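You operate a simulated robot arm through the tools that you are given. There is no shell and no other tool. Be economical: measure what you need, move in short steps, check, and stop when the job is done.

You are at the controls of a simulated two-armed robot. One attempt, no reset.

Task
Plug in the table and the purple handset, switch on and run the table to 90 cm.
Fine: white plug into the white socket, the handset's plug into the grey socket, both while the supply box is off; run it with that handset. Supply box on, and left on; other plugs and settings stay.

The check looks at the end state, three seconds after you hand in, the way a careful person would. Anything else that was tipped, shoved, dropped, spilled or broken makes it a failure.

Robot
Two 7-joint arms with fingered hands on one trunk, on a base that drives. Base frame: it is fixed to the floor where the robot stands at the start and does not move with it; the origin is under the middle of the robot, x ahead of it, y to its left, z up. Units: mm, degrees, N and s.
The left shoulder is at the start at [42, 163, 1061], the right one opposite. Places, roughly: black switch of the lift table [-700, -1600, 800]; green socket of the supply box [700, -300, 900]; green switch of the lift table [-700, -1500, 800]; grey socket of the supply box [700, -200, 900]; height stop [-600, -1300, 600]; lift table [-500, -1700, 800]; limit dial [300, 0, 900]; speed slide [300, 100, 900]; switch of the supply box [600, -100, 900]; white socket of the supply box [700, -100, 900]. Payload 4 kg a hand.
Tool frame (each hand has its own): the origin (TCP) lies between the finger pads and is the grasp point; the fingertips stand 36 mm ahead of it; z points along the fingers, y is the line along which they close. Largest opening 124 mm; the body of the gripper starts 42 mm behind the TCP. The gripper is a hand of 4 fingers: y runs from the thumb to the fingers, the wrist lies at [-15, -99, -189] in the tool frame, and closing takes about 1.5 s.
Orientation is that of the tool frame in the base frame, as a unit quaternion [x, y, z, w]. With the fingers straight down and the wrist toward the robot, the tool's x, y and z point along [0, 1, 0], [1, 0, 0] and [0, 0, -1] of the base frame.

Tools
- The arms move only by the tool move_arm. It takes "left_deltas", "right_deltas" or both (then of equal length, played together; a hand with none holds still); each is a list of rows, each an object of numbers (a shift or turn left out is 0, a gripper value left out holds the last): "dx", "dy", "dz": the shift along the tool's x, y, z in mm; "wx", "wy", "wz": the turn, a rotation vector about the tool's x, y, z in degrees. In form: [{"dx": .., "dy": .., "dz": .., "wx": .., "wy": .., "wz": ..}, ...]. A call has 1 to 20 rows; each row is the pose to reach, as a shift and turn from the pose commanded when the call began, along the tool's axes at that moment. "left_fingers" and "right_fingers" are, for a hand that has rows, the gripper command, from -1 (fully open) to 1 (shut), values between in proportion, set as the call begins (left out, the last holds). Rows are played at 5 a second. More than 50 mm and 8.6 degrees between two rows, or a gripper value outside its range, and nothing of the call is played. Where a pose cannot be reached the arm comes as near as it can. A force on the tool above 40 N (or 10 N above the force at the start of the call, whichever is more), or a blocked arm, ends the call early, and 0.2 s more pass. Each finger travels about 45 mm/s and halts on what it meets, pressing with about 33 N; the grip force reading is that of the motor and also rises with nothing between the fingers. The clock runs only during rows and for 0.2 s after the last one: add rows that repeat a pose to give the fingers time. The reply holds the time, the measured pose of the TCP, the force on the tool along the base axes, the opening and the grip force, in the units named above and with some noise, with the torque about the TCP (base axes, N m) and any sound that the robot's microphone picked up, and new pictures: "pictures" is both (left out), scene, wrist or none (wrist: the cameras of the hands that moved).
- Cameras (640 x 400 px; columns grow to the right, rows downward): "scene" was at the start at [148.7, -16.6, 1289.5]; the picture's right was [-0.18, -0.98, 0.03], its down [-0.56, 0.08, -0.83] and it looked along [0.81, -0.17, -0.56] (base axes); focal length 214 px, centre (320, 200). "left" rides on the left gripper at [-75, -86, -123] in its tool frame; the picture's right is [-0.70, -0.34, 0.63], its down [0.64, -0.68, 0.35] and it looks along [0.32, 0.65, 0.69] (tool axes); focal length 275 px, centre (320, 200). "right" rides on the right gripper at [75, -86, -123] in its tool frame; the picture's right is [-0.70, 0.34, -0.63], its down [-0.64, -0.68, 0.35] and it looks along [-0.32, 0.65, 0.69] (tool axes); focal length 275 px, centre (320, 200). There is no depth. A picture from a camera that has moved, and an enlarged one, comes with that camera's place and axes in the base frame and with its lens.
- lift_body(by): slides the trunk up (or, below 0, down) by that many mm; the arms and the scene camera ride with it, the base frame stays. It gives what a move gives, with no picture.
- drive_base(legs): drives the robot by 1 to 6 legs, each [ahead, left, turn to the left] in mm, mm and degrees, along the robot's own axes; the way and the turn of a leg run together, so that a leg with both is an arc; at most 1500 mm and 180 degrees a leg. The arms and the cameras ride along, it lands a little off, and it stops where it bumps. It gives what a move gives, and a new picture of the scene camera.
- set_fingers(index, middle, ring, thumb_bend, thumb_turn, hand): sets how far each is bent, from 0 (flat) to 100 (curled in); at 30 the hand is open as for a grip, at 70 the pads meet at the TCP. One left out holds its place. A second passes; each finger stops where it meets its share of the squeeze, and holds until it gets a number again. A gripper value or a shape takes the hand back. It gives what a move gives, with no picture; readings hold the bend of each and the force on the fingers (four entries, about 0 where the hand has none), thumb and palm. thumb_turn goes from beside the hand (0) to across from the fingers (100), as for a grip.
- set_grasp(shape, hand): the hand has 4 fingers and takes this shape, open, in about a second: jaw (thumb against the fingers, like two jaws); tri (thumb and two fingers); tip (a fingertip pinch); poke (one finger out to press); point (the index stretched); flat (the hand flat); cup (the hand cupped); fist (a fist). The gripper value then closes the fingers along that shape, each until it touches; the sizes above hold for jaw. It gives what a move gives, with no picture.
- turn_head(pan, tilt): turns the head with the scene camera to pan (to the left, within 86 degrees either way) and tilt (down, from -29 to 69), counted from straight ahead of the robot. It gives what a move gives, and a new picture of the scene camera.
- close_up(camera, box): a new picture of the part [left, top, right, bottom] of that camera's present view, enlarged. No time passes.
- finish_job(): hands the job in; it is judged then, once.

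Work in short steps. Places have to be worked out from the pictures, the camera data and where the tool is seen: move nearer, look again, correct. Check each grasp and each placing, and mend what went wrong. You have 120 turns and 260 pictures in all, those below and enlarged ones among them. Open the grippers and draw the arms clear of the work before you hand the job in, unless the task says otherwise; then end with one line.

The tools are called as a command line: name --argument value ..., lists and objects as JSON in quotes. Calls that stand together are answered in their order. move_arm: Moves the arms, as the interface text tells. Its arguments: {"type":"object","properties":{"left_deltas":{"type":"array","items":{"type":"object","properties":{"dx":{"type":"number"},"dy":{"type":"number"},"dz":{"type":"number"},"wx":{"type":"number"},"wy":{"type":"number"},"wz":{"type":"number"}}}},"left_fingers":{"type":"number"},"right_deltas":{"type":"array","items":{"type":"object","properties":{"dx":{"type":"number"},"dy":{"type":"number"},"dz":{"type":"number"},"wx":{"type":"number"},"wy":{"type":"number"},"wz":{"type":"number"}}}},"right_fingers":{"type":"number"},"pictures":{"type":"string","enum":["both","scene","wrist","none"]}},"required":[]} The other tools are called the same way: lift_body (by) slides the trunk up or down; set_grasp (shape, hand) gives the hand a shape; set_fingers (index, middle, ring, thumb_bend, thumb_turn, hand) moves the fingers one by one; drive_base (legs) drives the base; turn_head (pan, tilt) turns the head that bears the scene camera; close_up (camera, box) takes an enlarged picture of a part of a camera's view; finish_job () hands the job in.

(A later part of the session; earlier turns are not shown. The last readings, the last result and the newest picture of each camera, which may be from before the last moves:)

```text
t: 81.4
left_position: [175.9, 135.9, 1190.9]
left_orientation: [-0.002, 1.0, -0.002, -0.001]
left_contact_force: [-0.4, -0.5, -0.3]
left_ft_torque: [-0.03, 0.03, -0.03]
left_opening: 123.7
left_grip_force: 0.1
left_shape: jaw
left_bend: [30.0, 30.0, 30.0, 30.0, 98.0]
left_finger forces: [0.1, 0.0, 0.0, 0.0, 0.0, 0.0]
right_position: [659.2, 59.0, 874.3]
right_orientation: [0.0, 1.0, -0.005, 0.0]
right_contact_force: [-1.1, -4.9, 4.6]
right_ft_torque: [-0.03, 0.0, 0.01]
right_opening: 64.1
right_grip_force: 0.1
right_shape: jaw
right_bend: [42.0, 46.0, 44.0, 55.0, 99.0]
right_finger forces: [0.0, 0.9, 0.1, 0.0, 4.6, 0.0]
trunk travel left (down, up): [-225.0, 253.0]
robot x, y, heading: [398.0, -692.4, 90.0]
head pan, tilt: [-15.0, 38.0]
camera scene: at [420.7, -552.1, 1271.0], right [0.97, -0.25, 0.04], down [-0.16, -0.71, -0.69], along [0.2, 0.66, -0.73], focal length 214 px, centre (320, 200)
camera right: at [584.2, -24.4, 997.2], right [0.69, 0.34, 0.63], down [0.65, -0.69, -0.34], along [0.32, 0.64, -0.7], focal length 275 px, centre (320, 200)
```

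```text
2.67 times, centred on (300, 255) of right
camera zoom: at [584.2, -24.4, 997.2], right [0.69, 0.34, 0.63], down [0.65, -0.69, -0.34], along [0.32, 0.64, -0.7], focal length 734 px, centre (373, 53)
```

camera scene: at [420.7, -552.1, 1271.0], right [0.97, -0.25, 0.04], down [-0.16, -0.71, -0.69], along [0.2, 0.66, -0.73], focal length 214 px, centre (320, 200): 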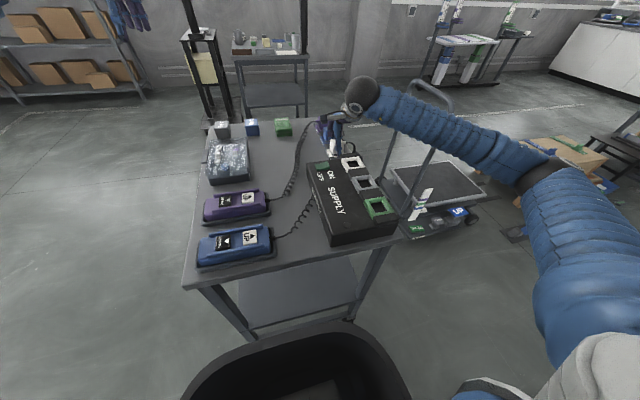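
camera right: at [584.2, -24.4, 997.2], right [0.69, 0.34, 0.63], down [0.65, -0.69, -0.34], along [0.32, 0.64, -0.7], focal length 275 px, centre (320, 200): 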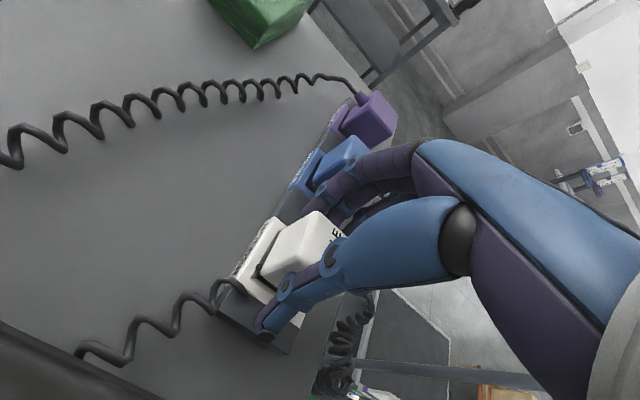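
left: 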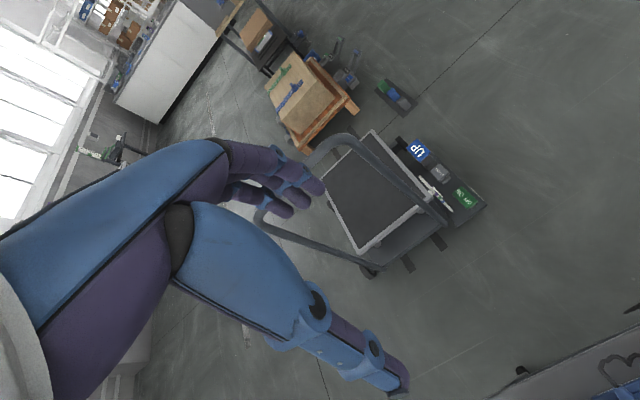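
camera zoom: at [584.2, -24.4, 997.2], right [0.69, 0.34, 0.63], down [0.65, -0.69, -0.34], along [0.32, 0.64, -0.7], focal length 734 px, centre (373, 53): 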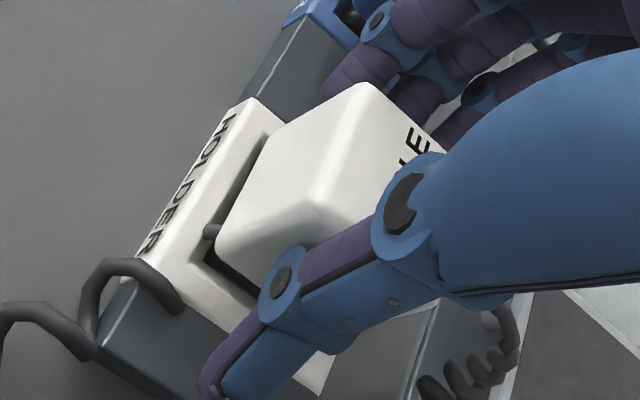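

Thumb is just touching the plug; shift back 4 mm and close.

move_arm --right_deltas '[{"dy": -4}, {"dy": -4}]' --pictures "none"

move_arm --right_deltas '[{"dz": 0}, {"dz": 0}, {"dz": 0}, {"dz": 0}, {"dz": 0}, {"dz": 0}, {"dz": 0}, {"dz": 0}]' --right_fingers 1

close_up --camera "right" --box '[220, 180, 380, 330]'

```text
t: 82.0
left_position: [173.7, 134.1, 1192.5]
left_orientation: [-0.002, 1.0, -0.002, 0.0]
left_contact_force: [-0.3, -0.7, -0.3]
left_ft_torque: [-0.02, -0.01, 0.03]
left_opening: 123.6
left_grip_force: 0.1
left_shape: jaw
left_bend: [30.0, 30.0, 30.0, 30.0, 98.0]
left_finger forces: [0.0, 0.0, 0.1, 0.0, 0.0, 0.0]
right_position: [657.5, 54.9, 877.1]
right_orientation: [0.0, 1.0, -0.004, 0.002]
right_contact_force: [0.4, 0.1, -0.6]
right_ft_torque: [0.03, 0.0, -0.01]
right_opening: 62.1
right_grip_force: 0.0
right_shape: jaw
right_bend: [42.0, 46.0, 44.0, 56.0, 100.0]
right_finger forces: [0.0, 0.0, 0.0, 0.0, 0.1, 0.0]
trunk travel left (down, up): [-225.0, 253.0]
robot x, y, heading: [398.2, -691.0, 90.1]
head pan, tilt: [-15.0, 38.0]
```

```text
t: 83.8
left_position: [174.2, 133.1, 1193.8]
left_orientation: [-0.001, 1.0, -0.002, 0.0]
left_contact_force: [0.6, -0.6, 0.1]
left_ft_torque: [0.0, -0.06, -0.02]
left_opening: 123.9
left_grip_force: 0.1
left_shape: jaw
left_bend: [30.0, 30.0, 30.0, 30.0, 98.0]
left_finger forces: [0.1, 0.1, 0.1, 0.1, 0.0, 0.0]
right_position: [657.3, 54.7, 878.6]
right_orientation: [0.0, 1.0, -0.003, 0.001]
right_contact_force: [3.2, -2.6, 16.0]
right_ft_torque: [0.35, -0.06, -0.03]
right_opening: 42.6
right_grip_force: 33.1
right_shape: jaw
right_bend: [49.0, 52.0, 60.0, 59.0, 100.0]
right_finger forces: [22.0, 13.3, 3.5, 0.1, 42.1, 0.0]
trunk travel left (down, up): [-225.0, 253.0]
robot x, y, heading: [397.7, -693.7, 90.1]
head pan, tilt: [-15.0, 38.0]
camera scene: at [420.1, -554.8, 1271.8], right [0.97, -0.25, 0.04], down [-0.16, -0.71, -0.69], along [0.2, 0.66, -0.72], focal length 214 px, centre (320, 200)
camera right: at [584.1, -29.4, 1001.1], right [0.69, 0.34, 0.63], down [0.65, -0.68, -0.34], along [0.32, 0.65, -0.69], focal length 275 px, centre (320, 200)
```

scene: 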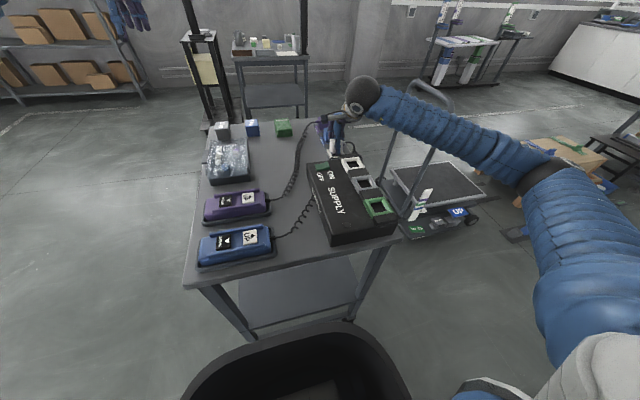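
right: 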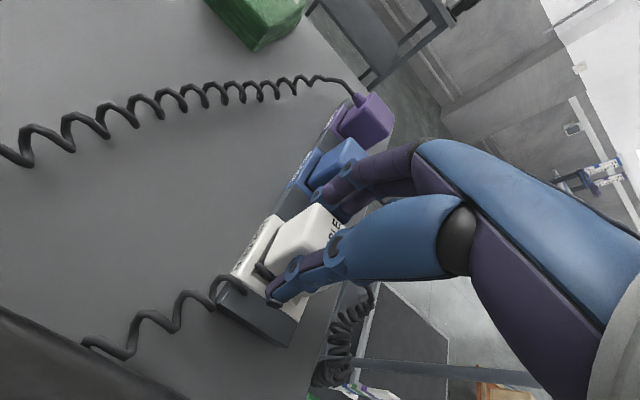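

```text
2.67 times, centred on (300, 255) of right
camera zoom: at [584.1, -29.4, 1001.1], right [0.69, 0.34, 0.63], down [0.65, -0.68, -0.34], along [0.32, 0.65, -0.69], focal length 734 px, centre (373, 53)
```

zoom: 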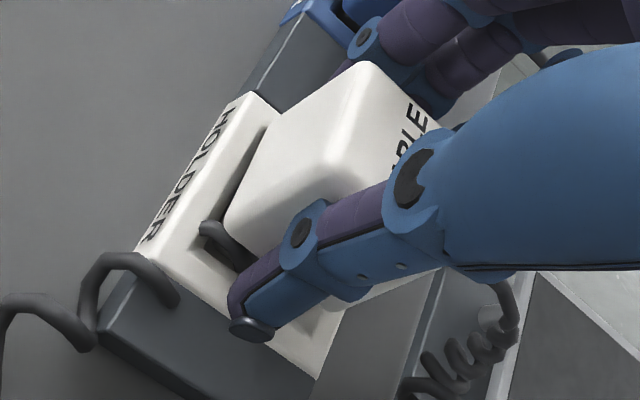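

Firm grip. Lift straight up.

move_arm --right_deltas '[{"dz": -10}, {"dz": -25}, {"dz": -45}, {"dz": -65}, {"dz": -85}, {"dz": -105}]'

close_up --camera "scene" --box '[306, 90, 402, 150]'

```text
t: 85.2
left_position: [175.5, 134.8, 1192.2]
left_orientation: [-0.002, 1.0, -0.003, 0.0]
left_contact_force: [0.1, -0.3, -0.2]
left_ft_torque: [0.0, 0.01, 0.07]
left_opening: 123.7
left_grip_force: 0.1
left_shape: jaw
left_bend: [30.0, 30.0, 30.0, 30.0, 98.0]
left_finger forces: [0.1, 0.1, 0.1, 0.0, 0.0, 0.0]
right_position: [658.7, 56.4, 981.5]
right_orientation: [0.0, 1.0, -0.004, 0.001]
right_contact_force: [-0.3, 0.6, -0.3]
right_ft_torque: [-0.01, 0.0, -0.01]
right_opening: 41.7
right_grip_force: 33.0
right_shape: jaw
right_bend: [49.0, 52.0, 60.0, 60.0, 100.0]
right_finger forces: [22.8, 13.7, 2.6, 0.1, 38.1, 0.1]
trunk travel left (down, up): [-225.0, 253.0]
robot x, y, heading: [400.2, -691.8, 89.7]
head pan, tilt: [-15.0, 38.0]
camera scene: at [420.1, -553.7, 1271.7], right [0.97, -0.25, 0.04], down [-0.16, -0.71, -0.69], along [0.2, 0.66, -0.72], focal length 214 px, centre (320, 200)
camera right: at [584.4, -27.5, 1104.5], right [0.7, 0.34, 0.63], down [0.65, -0.68, -0.34], along [0.32, 0.64, -0.7], focal length 275 px, centre (320, 200)
```

scene: 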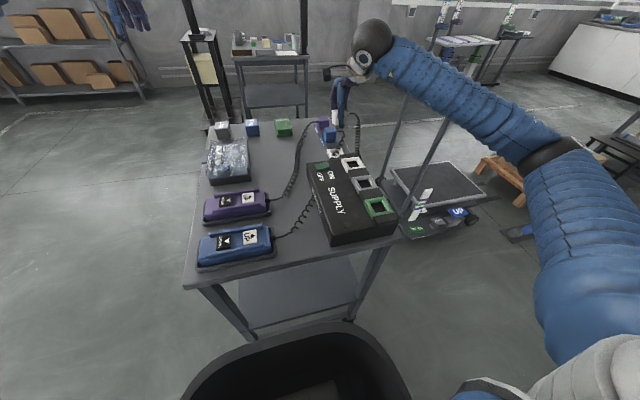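
right: 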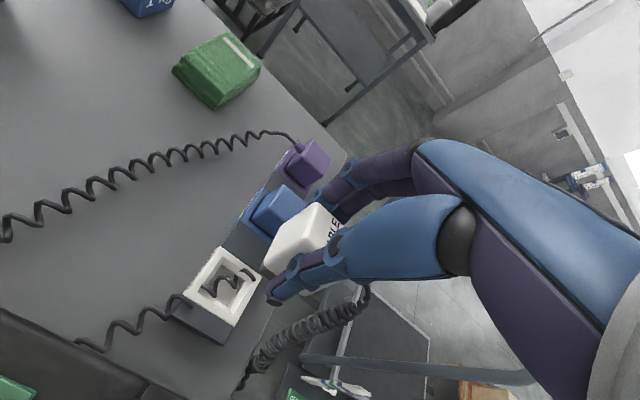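

```text
6.67 times, centred on (354, 120) of scene
camera zoom: at [420.1, -553.7, 1271.7], right [0.97, -0.25, 0.04], down [-0.16, -0.71, -0.69], along [0.2, 0.66, -0.72], focal length 1430 px, centre (93, 733)
```

zoom: 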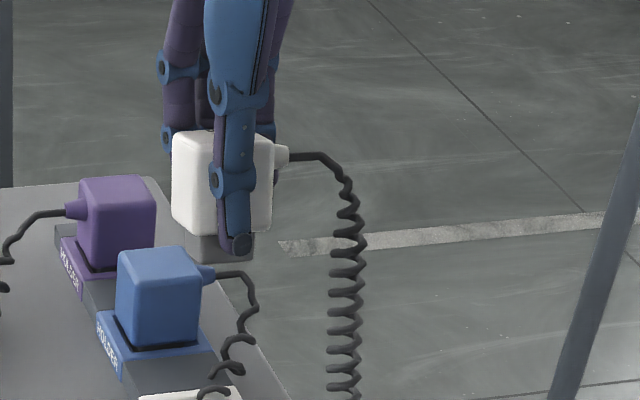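

close_up --camera "right" --box '[160, 230, 288, 350]'

close_up --camera "scene" --box '[322, 130, 402, 220]'

```text
3.33 times, centred on (224, 290) of right
camera zoom: at [584.4, -27.5, 1104.5], right [0.7, 0.34, 0.63], down [0.65, -0.68, -0.34], along [0.32, 0.64, -0.7], focal length 918 px, centre (640, -100)
```

zoom: 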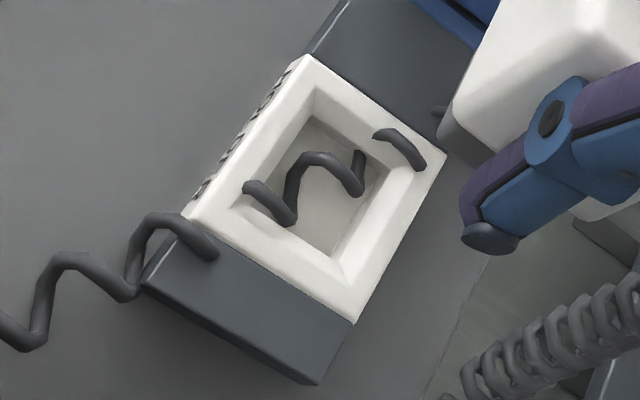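

```text
4.44 times, centred on (362, 175) of scene
camera zoom: at [420.1, -553.7, 1271.7], right [0.97, -0.25, 0.04], down [-0.16, -0.71, -0.69], along [0.2, 0.66, -0.72], focal length 953 px, centre (133, 311)
```

zoom: 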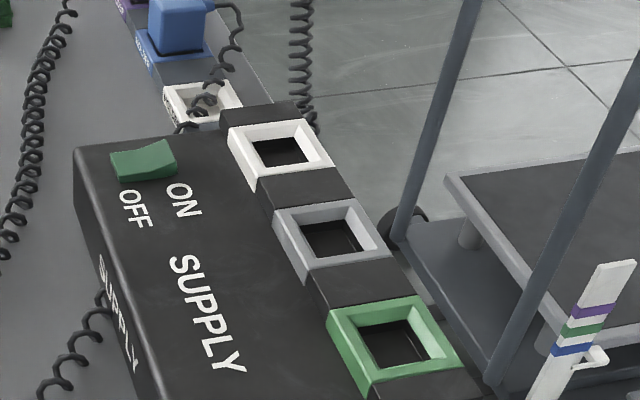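

Plug held, and the holder centre ≈(657,56) coincides with the TCP. Move over the white socket, staying high.

move_arm --right_deltas '[{"dx": -1, "dy": -40}, {"dx": -3, "dy": -80}, {"dx": -5, "dy": -115}, {"dx": -6, "dy": -134}]'

close_up --camera "right" --box '[160, 170, 352, 350]'

close_up --camera "scene" --box '[314, 110, 394, 190]'

```text
t: 86.2
left_position: [173.5, 133.8, 1192.6]
left_orientation: [-0.003, 1.0, -0.003, 0.001]
left_contact_force: [-0.1, -0.3, 0.5]
left_ft_torque: [0.01, 0.01, -0.01]
left_opening: 123.9
left_grip_force: 0.0
left_shape: jaw
left_bend: [30.0, 30.0, 30.0, 30.0, 98.0]
left_finger forces: [0.0, 0.0, 0.1, 0.0, 0.1, 0.0]
right_position: [664.8, -78.4, 983.7]
right_orientation: [0.0, 1.0, -0.004, 0.0]
right_contact_force: [-0.7, 1.3, -0.4]
right_ft_torque: [-0.01, 0.01, 0.0]
right_opening: 41.4
right_grip_force: 32.9
right_shape: jaw
right_bend: [49.0, 52.0, 60.0, 60.0, 100.0]
right_finger forces: [22.9, 13.8, 2.5, 0.1, 38.1, 0.0]
trunk travel left (down, up): [-225.0, 253.0]
robot x, y, heading: [399.6, -689.4, 90.1]
head pan, tilt: [-15.0, 38.0]
camera scene: at [420.4, -553.4, 1271.6], right [0.97, -0.25, 0.04], down [-0.16, -0.71, -0.69], along [0.2, 0.66, -0.73], focal length 214 px, centre (320, 200)
camera right: at [590.1, -161.6, 1106.7], right [0.69, 0.34, 0.63], down [0.65, -0.68, -0.34], along [0.32, 0.64, -0.7], focal length 275 px, centre (320, 200)
```

scene: 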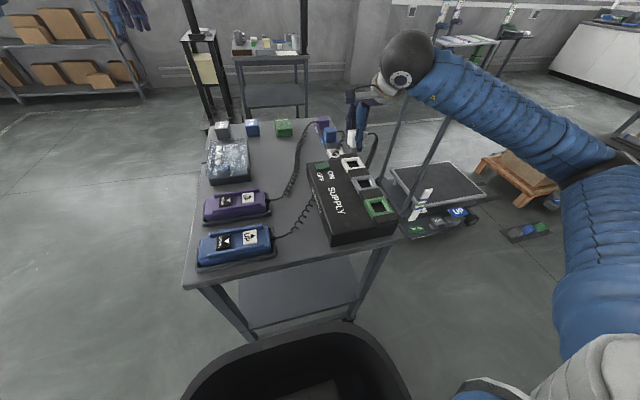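
right: 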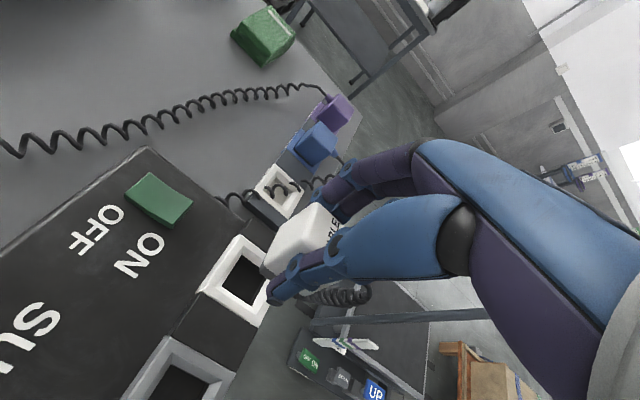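

```text
2.22 times, centred on (256, 260) of right
camera zoom: at [590.1, -161.6, 1106.7], right [0.69, 0.34, 0.63], down [0.65, -0.68, -0.34], along [0.32, 0.64, -0.7], focal length 612 px, centre (462, 67)
```

zoom: 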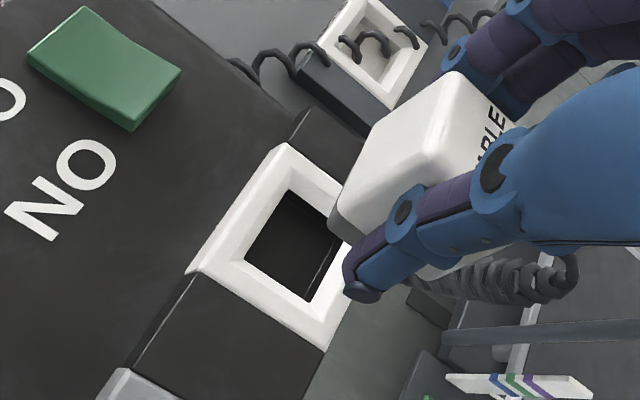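

```text
5.00 times, centred on (354, 150) of scene
camera zoom: at [420.4, -553.4, 1271.6], right [0.97, -0.25, 0.04], down [-0.16, -0.71, -0.69], along [0.2, 0.66, -0.73], focal length 1072 px, centre (150, 450)
```

zoom: 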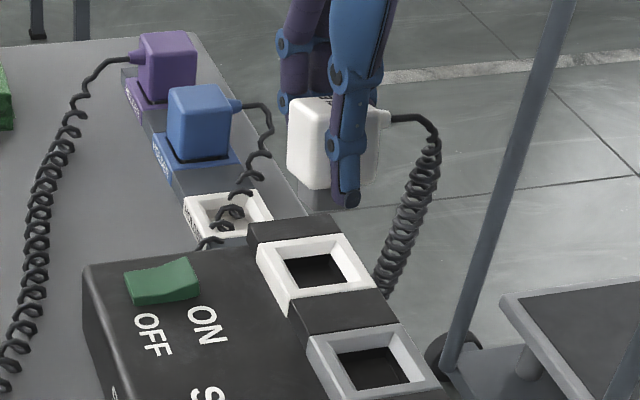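

Socket centre ≈(666,-79.5,885), so the seated TCP should be at z≈924. Nudge and descend part-way, then check.

move_arm --right_deltas '[{"dx": -1, "dy": -1, "dz": 15}, {"dx": -1, "dy": -1, "dz": 30}, {"dx": -1, "dy": -1, "dz": 40}]'

close_up --camera "right" --box '[200, 200, 340, 330]'

close_up --camera "scene" --box '[324, 130, 388, 190]'

```text
t: 87.0
left_position: [175.3, 135.5, 1192.8]
left_orientation: [-0.002, 1.0, -0.002, 0.0]
left_contact_force: [-0.2, 0.0, 1.0]
left_ft_torque: [0.03, 0.0, -0.06]
left_opening: 123.9
left_grip_force: 0.0
left_shape: jaw
left_bend: [30.0, 30.0, 30.0, 30.0, 98.0]
left_finger forces: [0.0, 0.1, 0.0, 0.0, 0.0, 0.1]
right_position: [666.1, -79.4, 942.0]
right_orientation: [0.0, 1.0, -0.004, 0.001]
right_contact_force: [-0.7, -0.6, -1.7]
right_ft_torque: [0.02, -0.05, 0.02]
right_opening: 41.4
right_grip_force: 33.2
right_shape: jaw
right_bend: [49.0, 52.0, 60.0, 60.0, 100.0]
right_finger forces: [22.8, 13.8, 2.5, 0.0, 38.0, 0.1]
trunk travel left (down, up): [-225.0, 253.0]
robot x, y, heading: [401.7, -695.6, 90.0]
head pan, tilt: [-15.0, 38.0]
camera scene: at [420.5, -553.4, 1271.6], right [0.97, -0.25, 0.04], down [-0.16, -0.71, -0.69], along [0.2, 0.66, -0.73], focal length 214 px, centre (320, 200)
camera right: at [591.7, -163.3, 1064.9], right [0.7, 0.34, 0.63], down [0.65, -0.68, -0.34], along [0.32, 0.64, -0.7], focal length 275 px, centre (320, 200)
```

scene: 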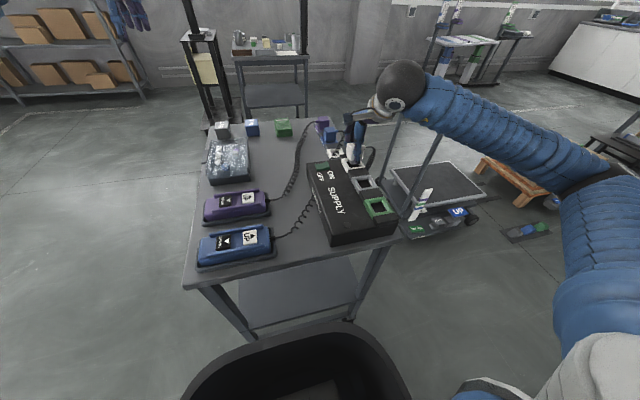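
right: 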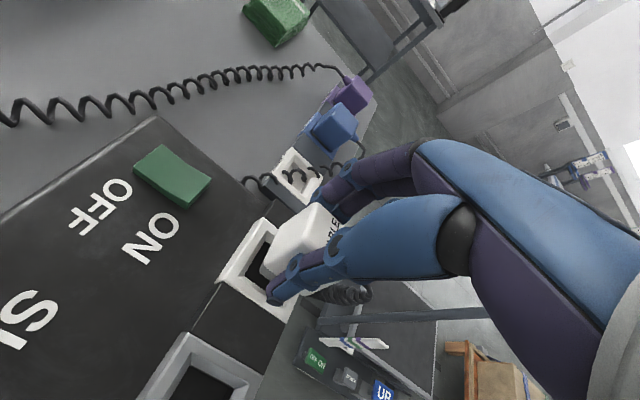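

```text
3.08 times, centred on (270, 265) of right
camera zoom: at [591.7, -163.3, 1064.9], right [0.7, 0.34, 0.63], down [0.65, -0.68, -0.34], along [0.32, 0.64, -0.7], focal length 847 px, centre (474, 0)
```

zoom: 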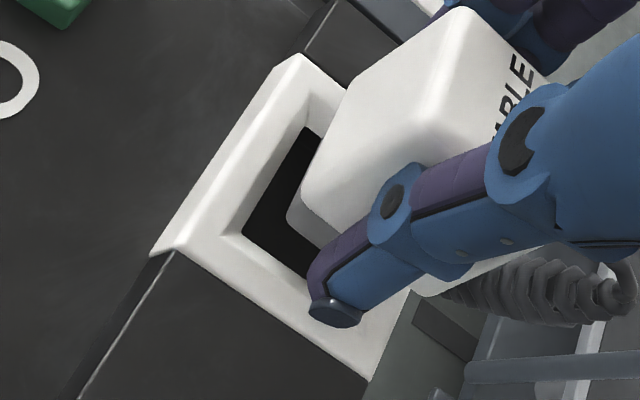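

```text
6.67 times, centred on (356, 160) of scene
camera zoom: at [420.5, -553.4, 1271.6], right [0.97, -0.25, 0.04], down [-0.16, -0.71, -0.69], along [0.2, 0.66, -0.73], focal length 1430 px, centre (80, 467)
```

zoom: 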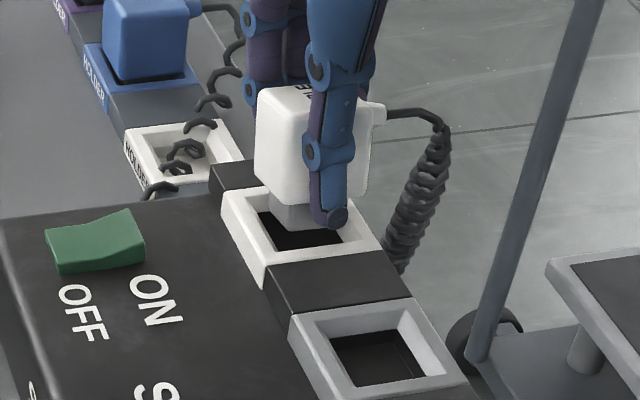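

Alignment looks right; descend slowly to seat.

move_arm --right_deltas '[{"dz": 5}, {"dz": 9}, {"dz": 13}, {"dz": 16}, {"dz": 19}]'

close_up --camera "scene" --box '[324, 130, 388, 190]'

close_up --camera "right" --box '[200, 200, 340, 330]'

```text
t: 88.0
left_position: [174.0, 133.2, 1193.2]
left_orientation: [-0.002, 1.0, -0.001, 0.0]
left_contact_force: [-0.2, 0.3, 0.2]
left_ft_torque: [-0.01, 0.01, 0.01]
left_opening: 123.9
left_grip_force: 0.2
left_shape: jaw
left_bend: [30.0, 30.0, 30.0, 30.0, 98.0]
left_finger forces: [0.0, 0.0, 0.0, 0.1, 0.1, 0.1]
right_position: [663.7, -80.4, 933.4]
right_orientation: [-0.001, 1.0, 0.003, -0.001]
right_contact_force: [-3.5, -13.2, 26.8]
right_ft_torque: [-0.1, 0.12, 0.12]
right_opening: 41.8
right_grip_force: 33.0
right_shape: jaw
right_bend: [49.0, 53.0, 60.0, 59.0, 100.0]
right_finger forces: [20.3, 12.3, 1.9, 0.0, 52.1, 0.0]
trunk travel left (down, up): [-225.0, 253.0]
robot x, y, heading: [399.0, -695.5, 90.3]
head pan, tilt: [-15.0, 38.0]
stopped in row 4 (right hand): the force on the tool passed its limit at 44 N (the readings are from after the stop); the commanded pose is now the measured one
camera scene: at [419.6, -555.7, 1271.9], right [0.97, -0.25, 0.04], down [-0.16, -0.71, -0.69], along [0.2, 0.66, -0.72], focal length 214 px, centre (320, 200)
camera right: at [590.6, -166.0, 1055.4], right [0.7, 0.33, 0.63], down [0.65, -0.68, -0.35], along [0.31, 0.65, -0.69], focal length 275 px, centre (320, 200)
```

scene: 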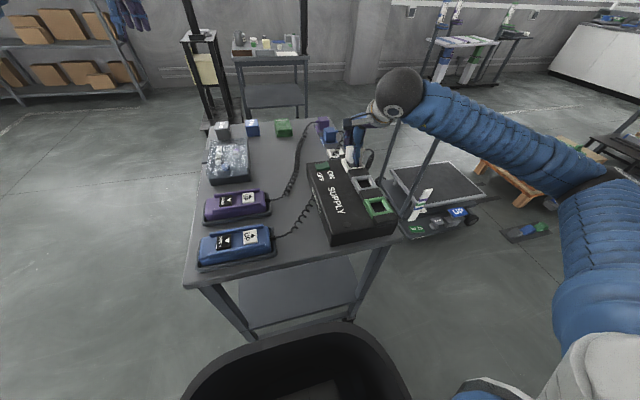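
right: 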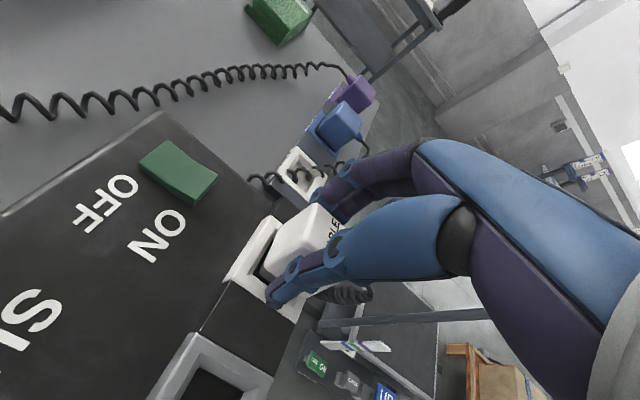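

```text
6.67 times, centred on (356, 160) of scene
camera zoom: at [419.6, -555.7, 1271.9], right [0.97, -0.25, 0.04], down [-0.16, -0.71, -0.69], along [0.2, 0.66, -0.72], focal length 1430 px, centre (80, 467)
```

zoom: 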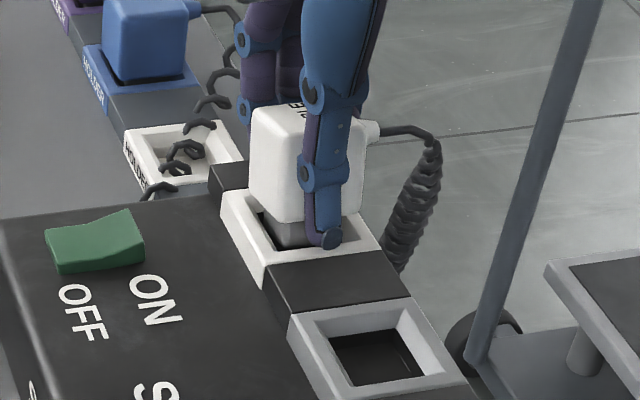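

```text
3.08 times, centred on (270, 265) of right
camera zoom: at [590.6, -166.0, 1055.4], right [0.7, 0.33, 0.63], down [0.65, -0.68, -0.35], along [0.31, 0.65, -0.69], focal length 847 px, centre (474, 0)
```

zoom: 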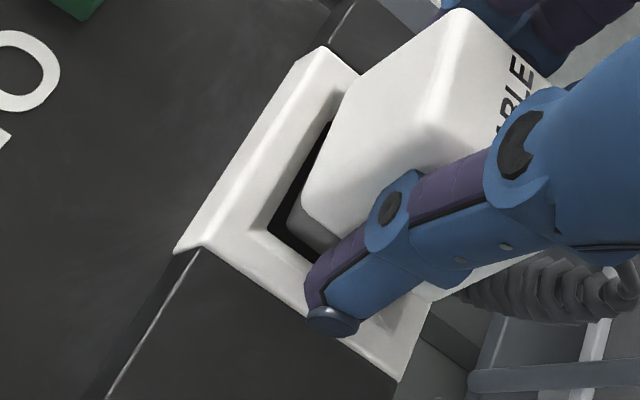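

Contact with push toward -y/-x: plug is riding the +y wall. Lift a little, shift -4 mm y, -1 x, retry.

move_arm --right_deltas '[{"dz": -5}, {"dz": -5, "dx": 1, "dy": -4, "wx": 0.5}, {"dz": 0, "dx": 1, "dy": -4, "wx": 0.5}, {"dz": 3, "dx": 1, "dy": -4, "wx": 0.5}, {"dz": 6, "dx": 1, "dy": -4, "wx": 0.5}, {"dz": 9, "dx": 1, "dy": -4, "wx": 0.5}]'

close_up --camera "right" --box '[200, 200, 340, 330]'

close_up --camera "scene" --box '[324, 130, 388, 190]'

```text
t: 89.1
left_position: [174.8, 133.7, 1194.7]
left_orientation: [-0.001, 1.0, -0.002, 0.0]
left_contact_force: [1.1, -0.6, -0.4]
left_ft_torque: [-0.02, -0.06, -0.04]
left_opening: 123.8
left_grip_force: 0.0
left_shape: jaw
left_bend: [30.0, 30.0, 30.0, 30.0, 98.0]
left_finger forces: [0.0, 0.0, 0.0, 0.0, 0.1, 0.0]
right_position: [665.2, -84.2, 933.0]
right_orientation: [0.0, 1.0, 0.002, -0.001]
right_contact_force: [-0.8, -6.2, 28.5]
right_ft_torque: [0.47, 0.09, 0.02]
right_opening: 42.8
right_grip_force: 33.2
right_shape: jaw
right_bend: [48.0, 52.0, 60.0, 59.0, 100.0]
right_finger forces: [21.4, 13.2, 2.2, 0.0, 47.1, 0.1]
trunk travel left (down, up): [-225.0, 253.0]
robot x, y, heading: [398.4, -690.9, 90.2]
head pan, tilt: [-15.0, 38.0]
stopped in row 5 (right hand): the force on the tool passed its limit at 43 N (the readings are from after the stop); the commanded pose is now the measured one
camera scene: at [419.7, -555.0, 1271.8], right [0.97, -0.25, 0.04], down [-0.16, -0.71, -0.69], along [0.2, 0.66, -0.72], focal length 214 px, centre (320, 200)
camera right: at [590.5, -168.4, 1054.6], right [0.7, 0.34, 0.63], down [0.64, -0.68, -0.35], along [0.31, 0.65, -0.69], focal length 275 px, centre (320, 200)
```

scene: 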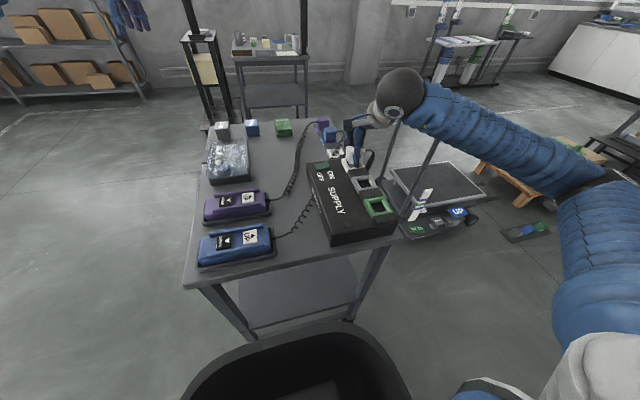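
right: 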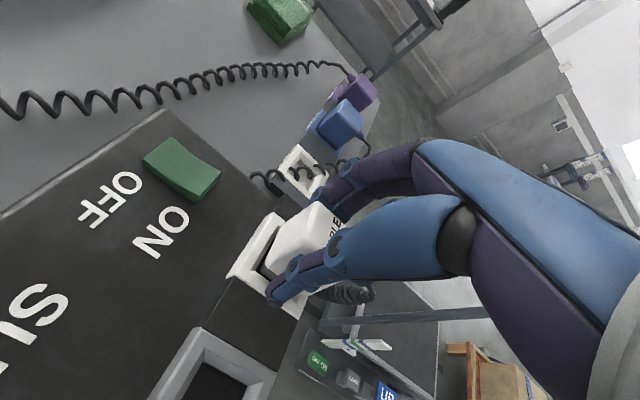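

```text
3.08 times, centred on (270, 265) of right
camera zoom: at [590.5, -168.4, 1054.6], right [0.7, 0.34, 0.63], down [0.64, -0.68, -0.35], along [0.31, 0.65, -0.69], focal length 847 px, centre (474, 0)
```

zoom: 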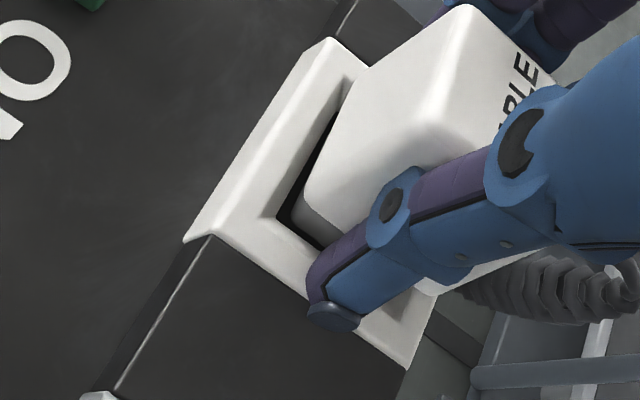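

```text
6.67 times, centred on (356, 160) of scene
camera zoom: at [419.7, -555.0, 1271.8], right [0.97, -0.25, 0.04], down [-0.16, -0.71, -0.69], along [0.2, 0.66, -0.72], focal length 1430 px, centre (80, 467)
```

zoom: 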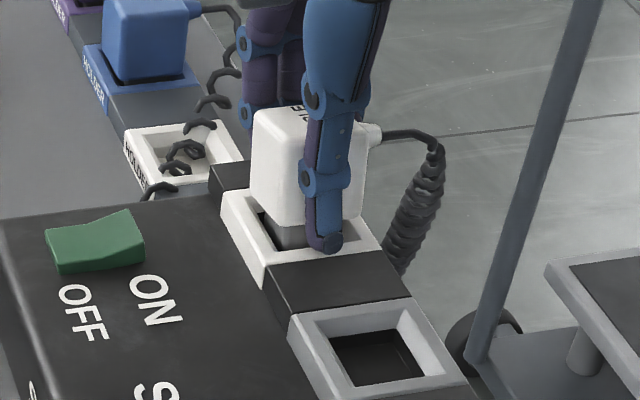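

Need the true rim height; zoom on the socket's near corner in both cameras.

close_up --camera "scene" --box '[342, 150, 374, 174]'

close_up --camera "right" --box '[215, 225, 311, 325]'

```text
16.00 times, centred on (358, 162) of scene
camera zoom: at [419.7, -555.0, 1271.8], right [0.97, -0.25, 0.04], down [-0.16, -0.71, -0.69], along [0.2, 0.66, -0.72], focal length 3432 px, centre (-288, 808)
```

zoom: 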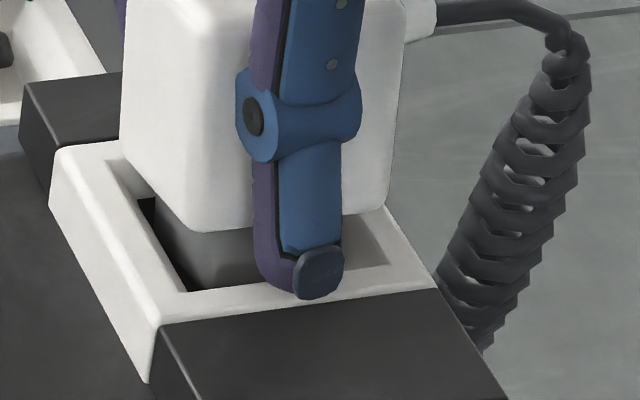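

```text
4.00 times, centred on (263, 275) of right
camera zoom: at [590.5, -168.4, 1054.6], right [0.7, 0.34, 0.63], down [0.64, -0.68, -0.35], along [0.31, 0.65, -0.69], focal length 1101 px, centre (548, -100)
```

zoom: 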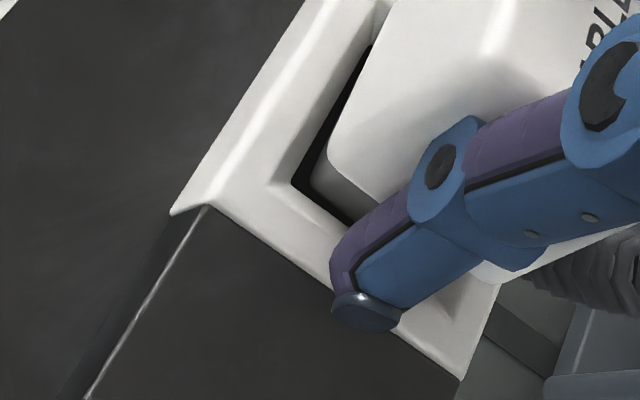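

Rim top is really ≈894, so the fingertips are resting on the rim while the stub still has ~12 mm to go. Release, regrip ~14 mm higher, then push down.

move_arm --right_deltas '[{"dz": 0}, {"dz": 0}, {"dz": 0}, {"dz": 0}, {"dz": 0}]' --right_fingers 0.0

close_up --camera "scene" --box '[332, 136, 380, 178]'

```text
t: 90.3
left_position: [175.6, 135.1, 1192.8]
left_orientation: [-0.001, 1.0, -0.001, 0.0]
left_contact_force: [0.5, -0.9, -0.2]
left_ft_torque: [0.01, 0.01, -0.04]
left_opening: 123.9
left_grip_force: 0.1
left_shape: jaw
left_bend: [30.0, 30.0, 30.0, 30.0, 98.0]
left_finger forces: [0.0, 0.0, 0.0, 0.1, 0.1, 0.1]
right_position: [664.2, -82.5, 929.1]
right_orientation: [0.001, 1.0, -0.002, -0.001]
right_contact_force: [-0.8, -0.3, -0.2]
right_ft_torque: [-0.07, -0.01, 0.01]
right_opening: 61.5
right_grip_force: 0.1
right_shape: jaw
right_bend: [42.0, 46.0, 44.0, 56.0, 100.0]
right_finger forces: [0.1, 0.0, 0.1, 0.0, 0.3, 0.0]
trunk travel left (down, up): [-225.0, 253.0]
robot x, y, heading: [397.3, -691.8, 89.9]
head pan, tilt: [-15.0, 38.0]
camera scene: at [420.4, -553.5, 1271.6], right [0.97, -0.25, 0.04], down [-0.16, -0.71, -0.69], along [0.2, 0.66, -0.73], focal length 214 px, centre (320, 200)
camera right: at [590.9, -166.9, 1051.4], right [0.7, 0.34, 0.63], down [0.64, -0.68, -0.34], along [0.31, 0.65, -0.7], focal length 275 px, centre (320, 200)
```

scene: 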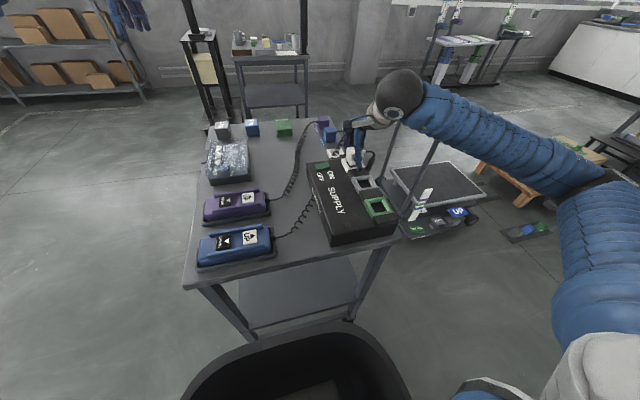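
right: 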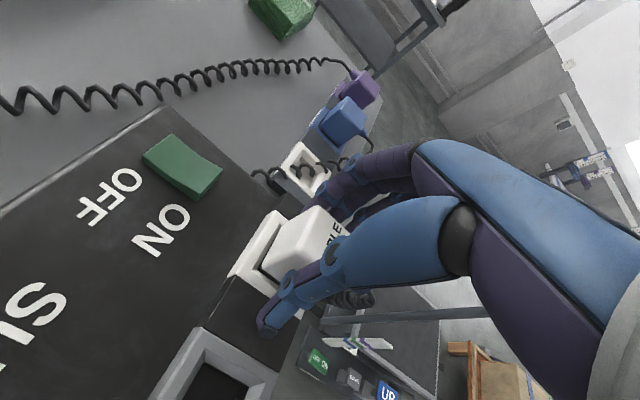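

```text
9.52 times, centred on (356, 157) of scene
camera zoom: at [420.4, -553.5, 1271.6], right [0.97, -0.25, 0.04], down [-0.16, -0.71, -0.69], along [0.2, 0.66, -0.73], focal length 2043 px, centre (-23, 610)
```

zoom: 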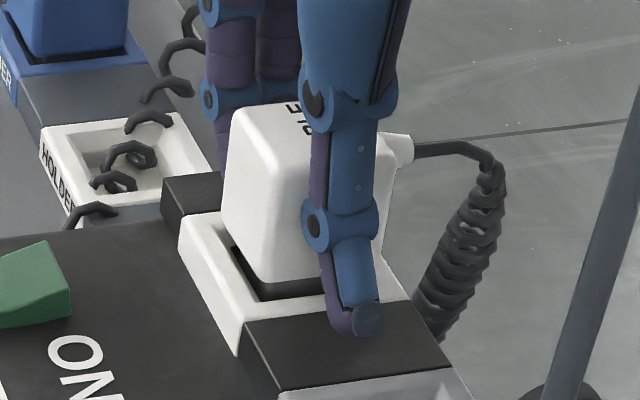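

Plug settled lower on release. Raise 17 mm, regrip, and push.

move_arm --right_deltas '[{"dz": -10}, {"dz": -17}]' --pictures "none"

move_arm --right_deltas '[{"dz": 0}, {"dz": 0}, {"dz": 0}, {"dz": 0}, {"dz": 0}, {"dz": 0}, {"dz": 0}]' --right_fingers 1 --pictures "none"

move_arm --right_deltas '[{"dz": 3}, {"dz": 6}, {"dz": 9}, {"dz": 12}, {"dz": 15}]'

close_up --camera "scene" --box '[332, 136, 380, 178]'

```text
t: 90.9
left_position: [174.1, 135.2, 1192.7]
left_orientation: [-0.002, 1.0, -0.001, 0.0]
left_contact_force: [-0.1, -0.6, -0.4]
left_ft_torque: [-0.02, 0.0, 0.03]
left_opening: 123.7
left_grip_force: 0.0
left_shape: jaw
left_bend: [30.0, 30.0, 30.0, 30.0, 98.0]
left_finger forces: [0.1, 0.1, 0.1, 0.1, 0.1, 0.1]
right_position: [665.6, -83.4, 946.9]
right_orientation: [0.001, 1.0, -0.002, -0.001]
right_contact_force: [0.0, -0.2, -0.2]
right_ft_torque: [0.0, -0.02, 0.03]
right_opening: 61.7
right_grip_force: 0.1
right_shape: jaw
right_bend: [42.0, 46.0, 44.0, 56.0, 100.0]
right_finger forces: [0.0, 0.1, 0.0, 0.0, 0.1, 0.1]
trunk travel left (down, up): [-225.0, 253.0]
robot x, y, heading: [397.0, -691.6, 90.0]
head pan, tilt: [-15.0, 38.0]
```

```text
t: 92.5
left_position: [174.6, 134.0, 1193.9]
left_orientation: [-0.002, 1.0, -0.002, 0.001]
left_contact_force: [-0.4, -0.6, -0.6]
left_ft_torque: [0.0, -0.01, 0.03]
left_opening: 123.8
left_grip_force: 0.0
left_shape: jaw
left_bend: [30.0, 30.0, 30.0, 30.0, 98.0]
left_finger forces: [0.0, 0.1, 0.1, 0.0, 0.0, 0.0]
right_position: [666.3, -83.2, 947.4]
right_orientation: [0.0, 1.0, -0.002, -0.002]
right_contact_force: [0.9, 0.3, 12.4]
right_ft_torque: [0.26, 0.01, 0.02]
right_opening: 41.9
right_grip_force: 33.1
right_shape: jaw
right_bend: [49.0, 52.0, 58.0, 60.0, 100.0]
right_finger forces: [22.0, 14.0, 0.0, 0.0, 38.5, 0.0]
trunk travel left (down, up): [-225.0, 253.0]
robot x, y, heading: [396.5, -694.6, 90.2]
head pan, tilt: [-15.0, 38.0]
```

```text
t: 93.1
left_position: [175.6, 134.2, 1194.0]
left_orientation: [-0.002, 1.0, -0.002, 0.0]
left_contact_force: [0.1, -0.4, 0.5]
left_ft_torque: [0.0, -0.01, -0.02]
left_opening: 124.0
left_grip_force: 0.1
left_shape: jaw
left_bend: [30.0, 30.0, 30.0, 30.0, 98.0]
left_finger forces: [0.0, 0.1, 0.0, 0.1, 0.1, 0.0]
right_position: [667.4, -83.1, 947.1]
right_orientation: [0.001, 1.0, 0.004, -0.002]
right_contact_force: [1.4, -7.7, 27.7]
right_ft_torque: [0.0, -0.01, -0.05]
right_opening: 42.2
right_grip_force: 32.8
right_shape: jaw
right_bend: [49.0, 52.0, 58.0, 60.0, 100.0]
right_finger forces: [20.3, 12.3, 0.0, 0.0, 49.3, 0.0]
trunk travel left (down, up): [-225.0, 253.0]
robot x, y, heading: [393.5, -691.6, 90.0]
head pan, tilt: [-15.0, 38.0]
stopped in row 2 (right hand): the force on the tool passed its limit at 44 N (the readings are from after the stop); the commanded pose is now the measured one
camera scene: at [420.0, -555.0, 1271.8], right [0.97, -0.25, 0.04], down [-0.16, -0.71, -0.69], along [0.2, 0.66, -0.72], focal length 214 px, centre (320, 200)
camera right: at [591.8, -168.7, 1068.7], right [0.7, 0.33, 0.63], down [0.64, -0.68, -0.35], along [0.31, 0.65, -0.69], focal length 275 px, centre (320, 200)
```

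scene: 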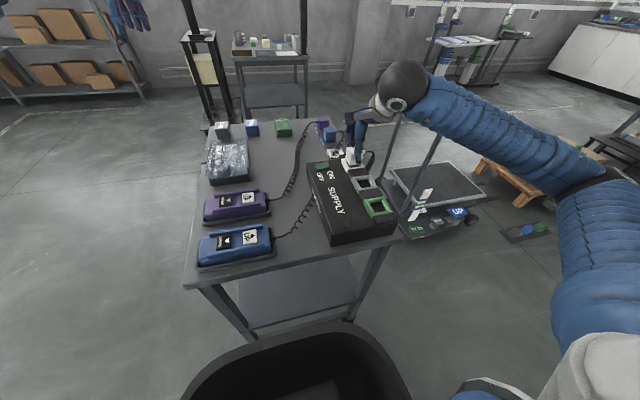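
right: 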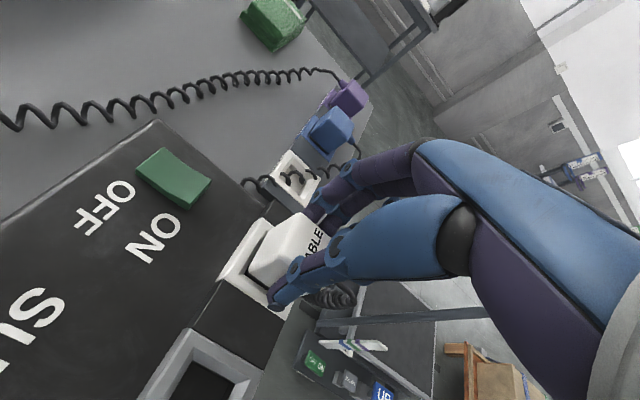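

```text
9.52 times, centred on (356, 157) of scene
camera zoom: at [420.0, -555.0, 1271.8], right [0.97, -0.25, 0.04], down [-0.16, -0.71, -0.69], along [0.2, 0.66, -0.72], focal length 2043 px, centre (-23, 610)
```

zoom: 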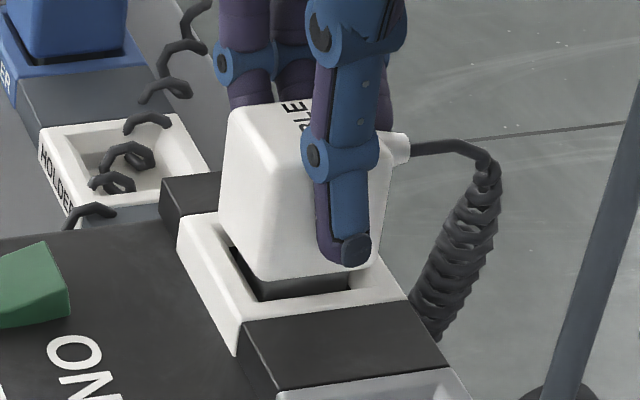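

close_up --camera "scene" --box '[310, 112, 358, 154]'

close_up --camera "right" --box '[210, 190, 370, 310]'

```text
9.52 times, centred on (334, 133) of scene
camera zoom: at [420.0, -555.0, 1271.8], right [0.97, -0.25, 0.04], down [-0.16, -0.71, -0.69], along [0.2, 0.66, -0.72], focal length 2043 px, centre (187, 838)
```

zoom: 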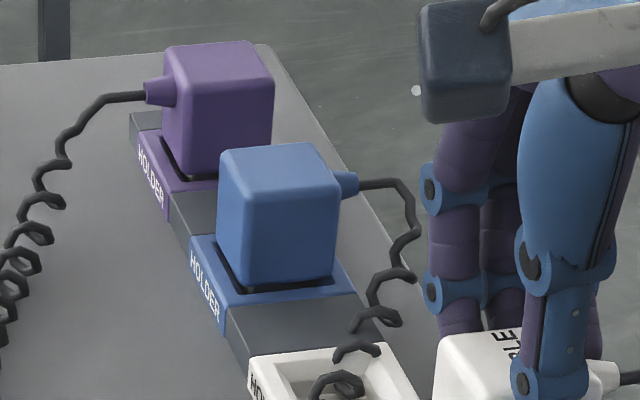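

```text
3.33 times, centred on (290, 250) of right
camera zoom: at [591.8, -168.7, 1068.7], right [0.7, 0.33, 0.63], down [0.64, -0.68, -0.35], along [0.31, 0.65, -0.69], focal length 918 px, centre (420, 33)
```

zoom: 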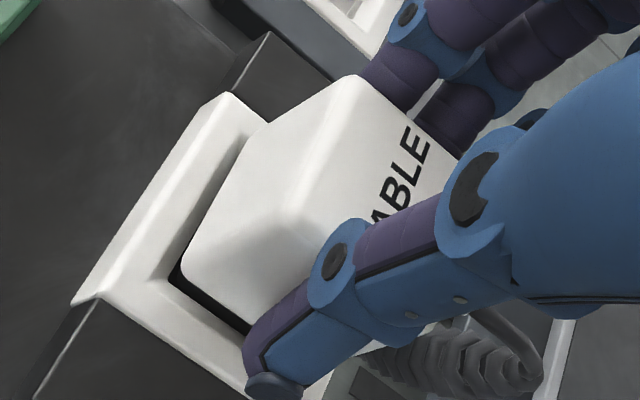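

Still ~4 mm proud, with sideways load. Relieve, shift about -3 mm x and -2 mm y, and push again.

move_arm --right_deltas '[{"dz": -2, "dx": 2, "dy": -1, "wx": 0.5}, {"dz": -2, "dx": 3, "dy": -2, "wx": 0.5}, {"dz": 2, "dx": 3, "dy": -2, "wx": 0.5}, {"dz": 5, "dx": 3, "dy": -2, "wx": 0.5}, {"dz": 8, "dx": 3, "dy": -2, "wx": 0.5}, {"dz": 10, "dx": 3, "dy": -2, "wx": 0.5}]' --pictures "none"

close_up --camera "scene" --box '[332, 136, 380, 178]'

```text
t: 93.9
left_position: [174.7, 135.6, 1192.3]
left_orientation: [0.0, 1.0, -0.002, 0.0]
left_contact_force: [0.1, 0.3, -0.3]
left_ft_torque: [0.03, -0.03, 0.0]
left_opening: 123.9
left_grip_force: 0.1
left_shape: jaw
left_bend: [30.0, 30.0, 30.0, 30.0, 98.0]
left_finger forces: [0.1, 0.0, 0.0, 0.0, 0.0, 0.1]
right_position: [664.3, -83.8, 948.0]
right_orientation: [0.002, 1.0, 0.002, -0.002]
right_contact_force: [4.3, -4.7, 24.2]
right_ft_torque: [0.23, -0.07, -0.06]
right_opening: 42.3
right_grip_force: 32.9
right_shape: jaw
right_bend: [48.0, 51.0, 59.0, 60.0, 100.0]
right_finger forces: [21.6, 12.4, 0.2, 0.1, 46.0, 0.0]
trunk travel left (down, up): [-225.0, 253.0]
robot x, y, heading: [396.1, -691.9, 90.3]
head pan, tilt: [-15.0, 38.0]
stopped in row 3 (right hand): the force on the tool passed its limit at 43 N (the readings are from after the stop); the commanded pose is now the measured one
```

```text
9.52 times, centred on (356, 157) of scene
camera zoom: at [420.4, -554.4, 1271.5], right [0.97, -0.25, 0.04], down [-0.16, -0.71, -0.69], along [0.2, 0.66, -0.72], focal length 2043 px, centre (-23, 610)
```

zoom: 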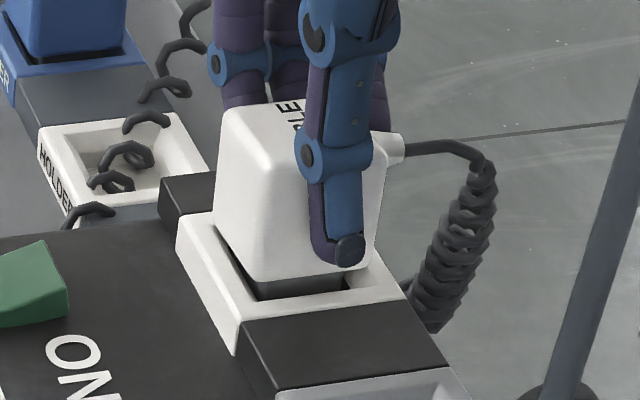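

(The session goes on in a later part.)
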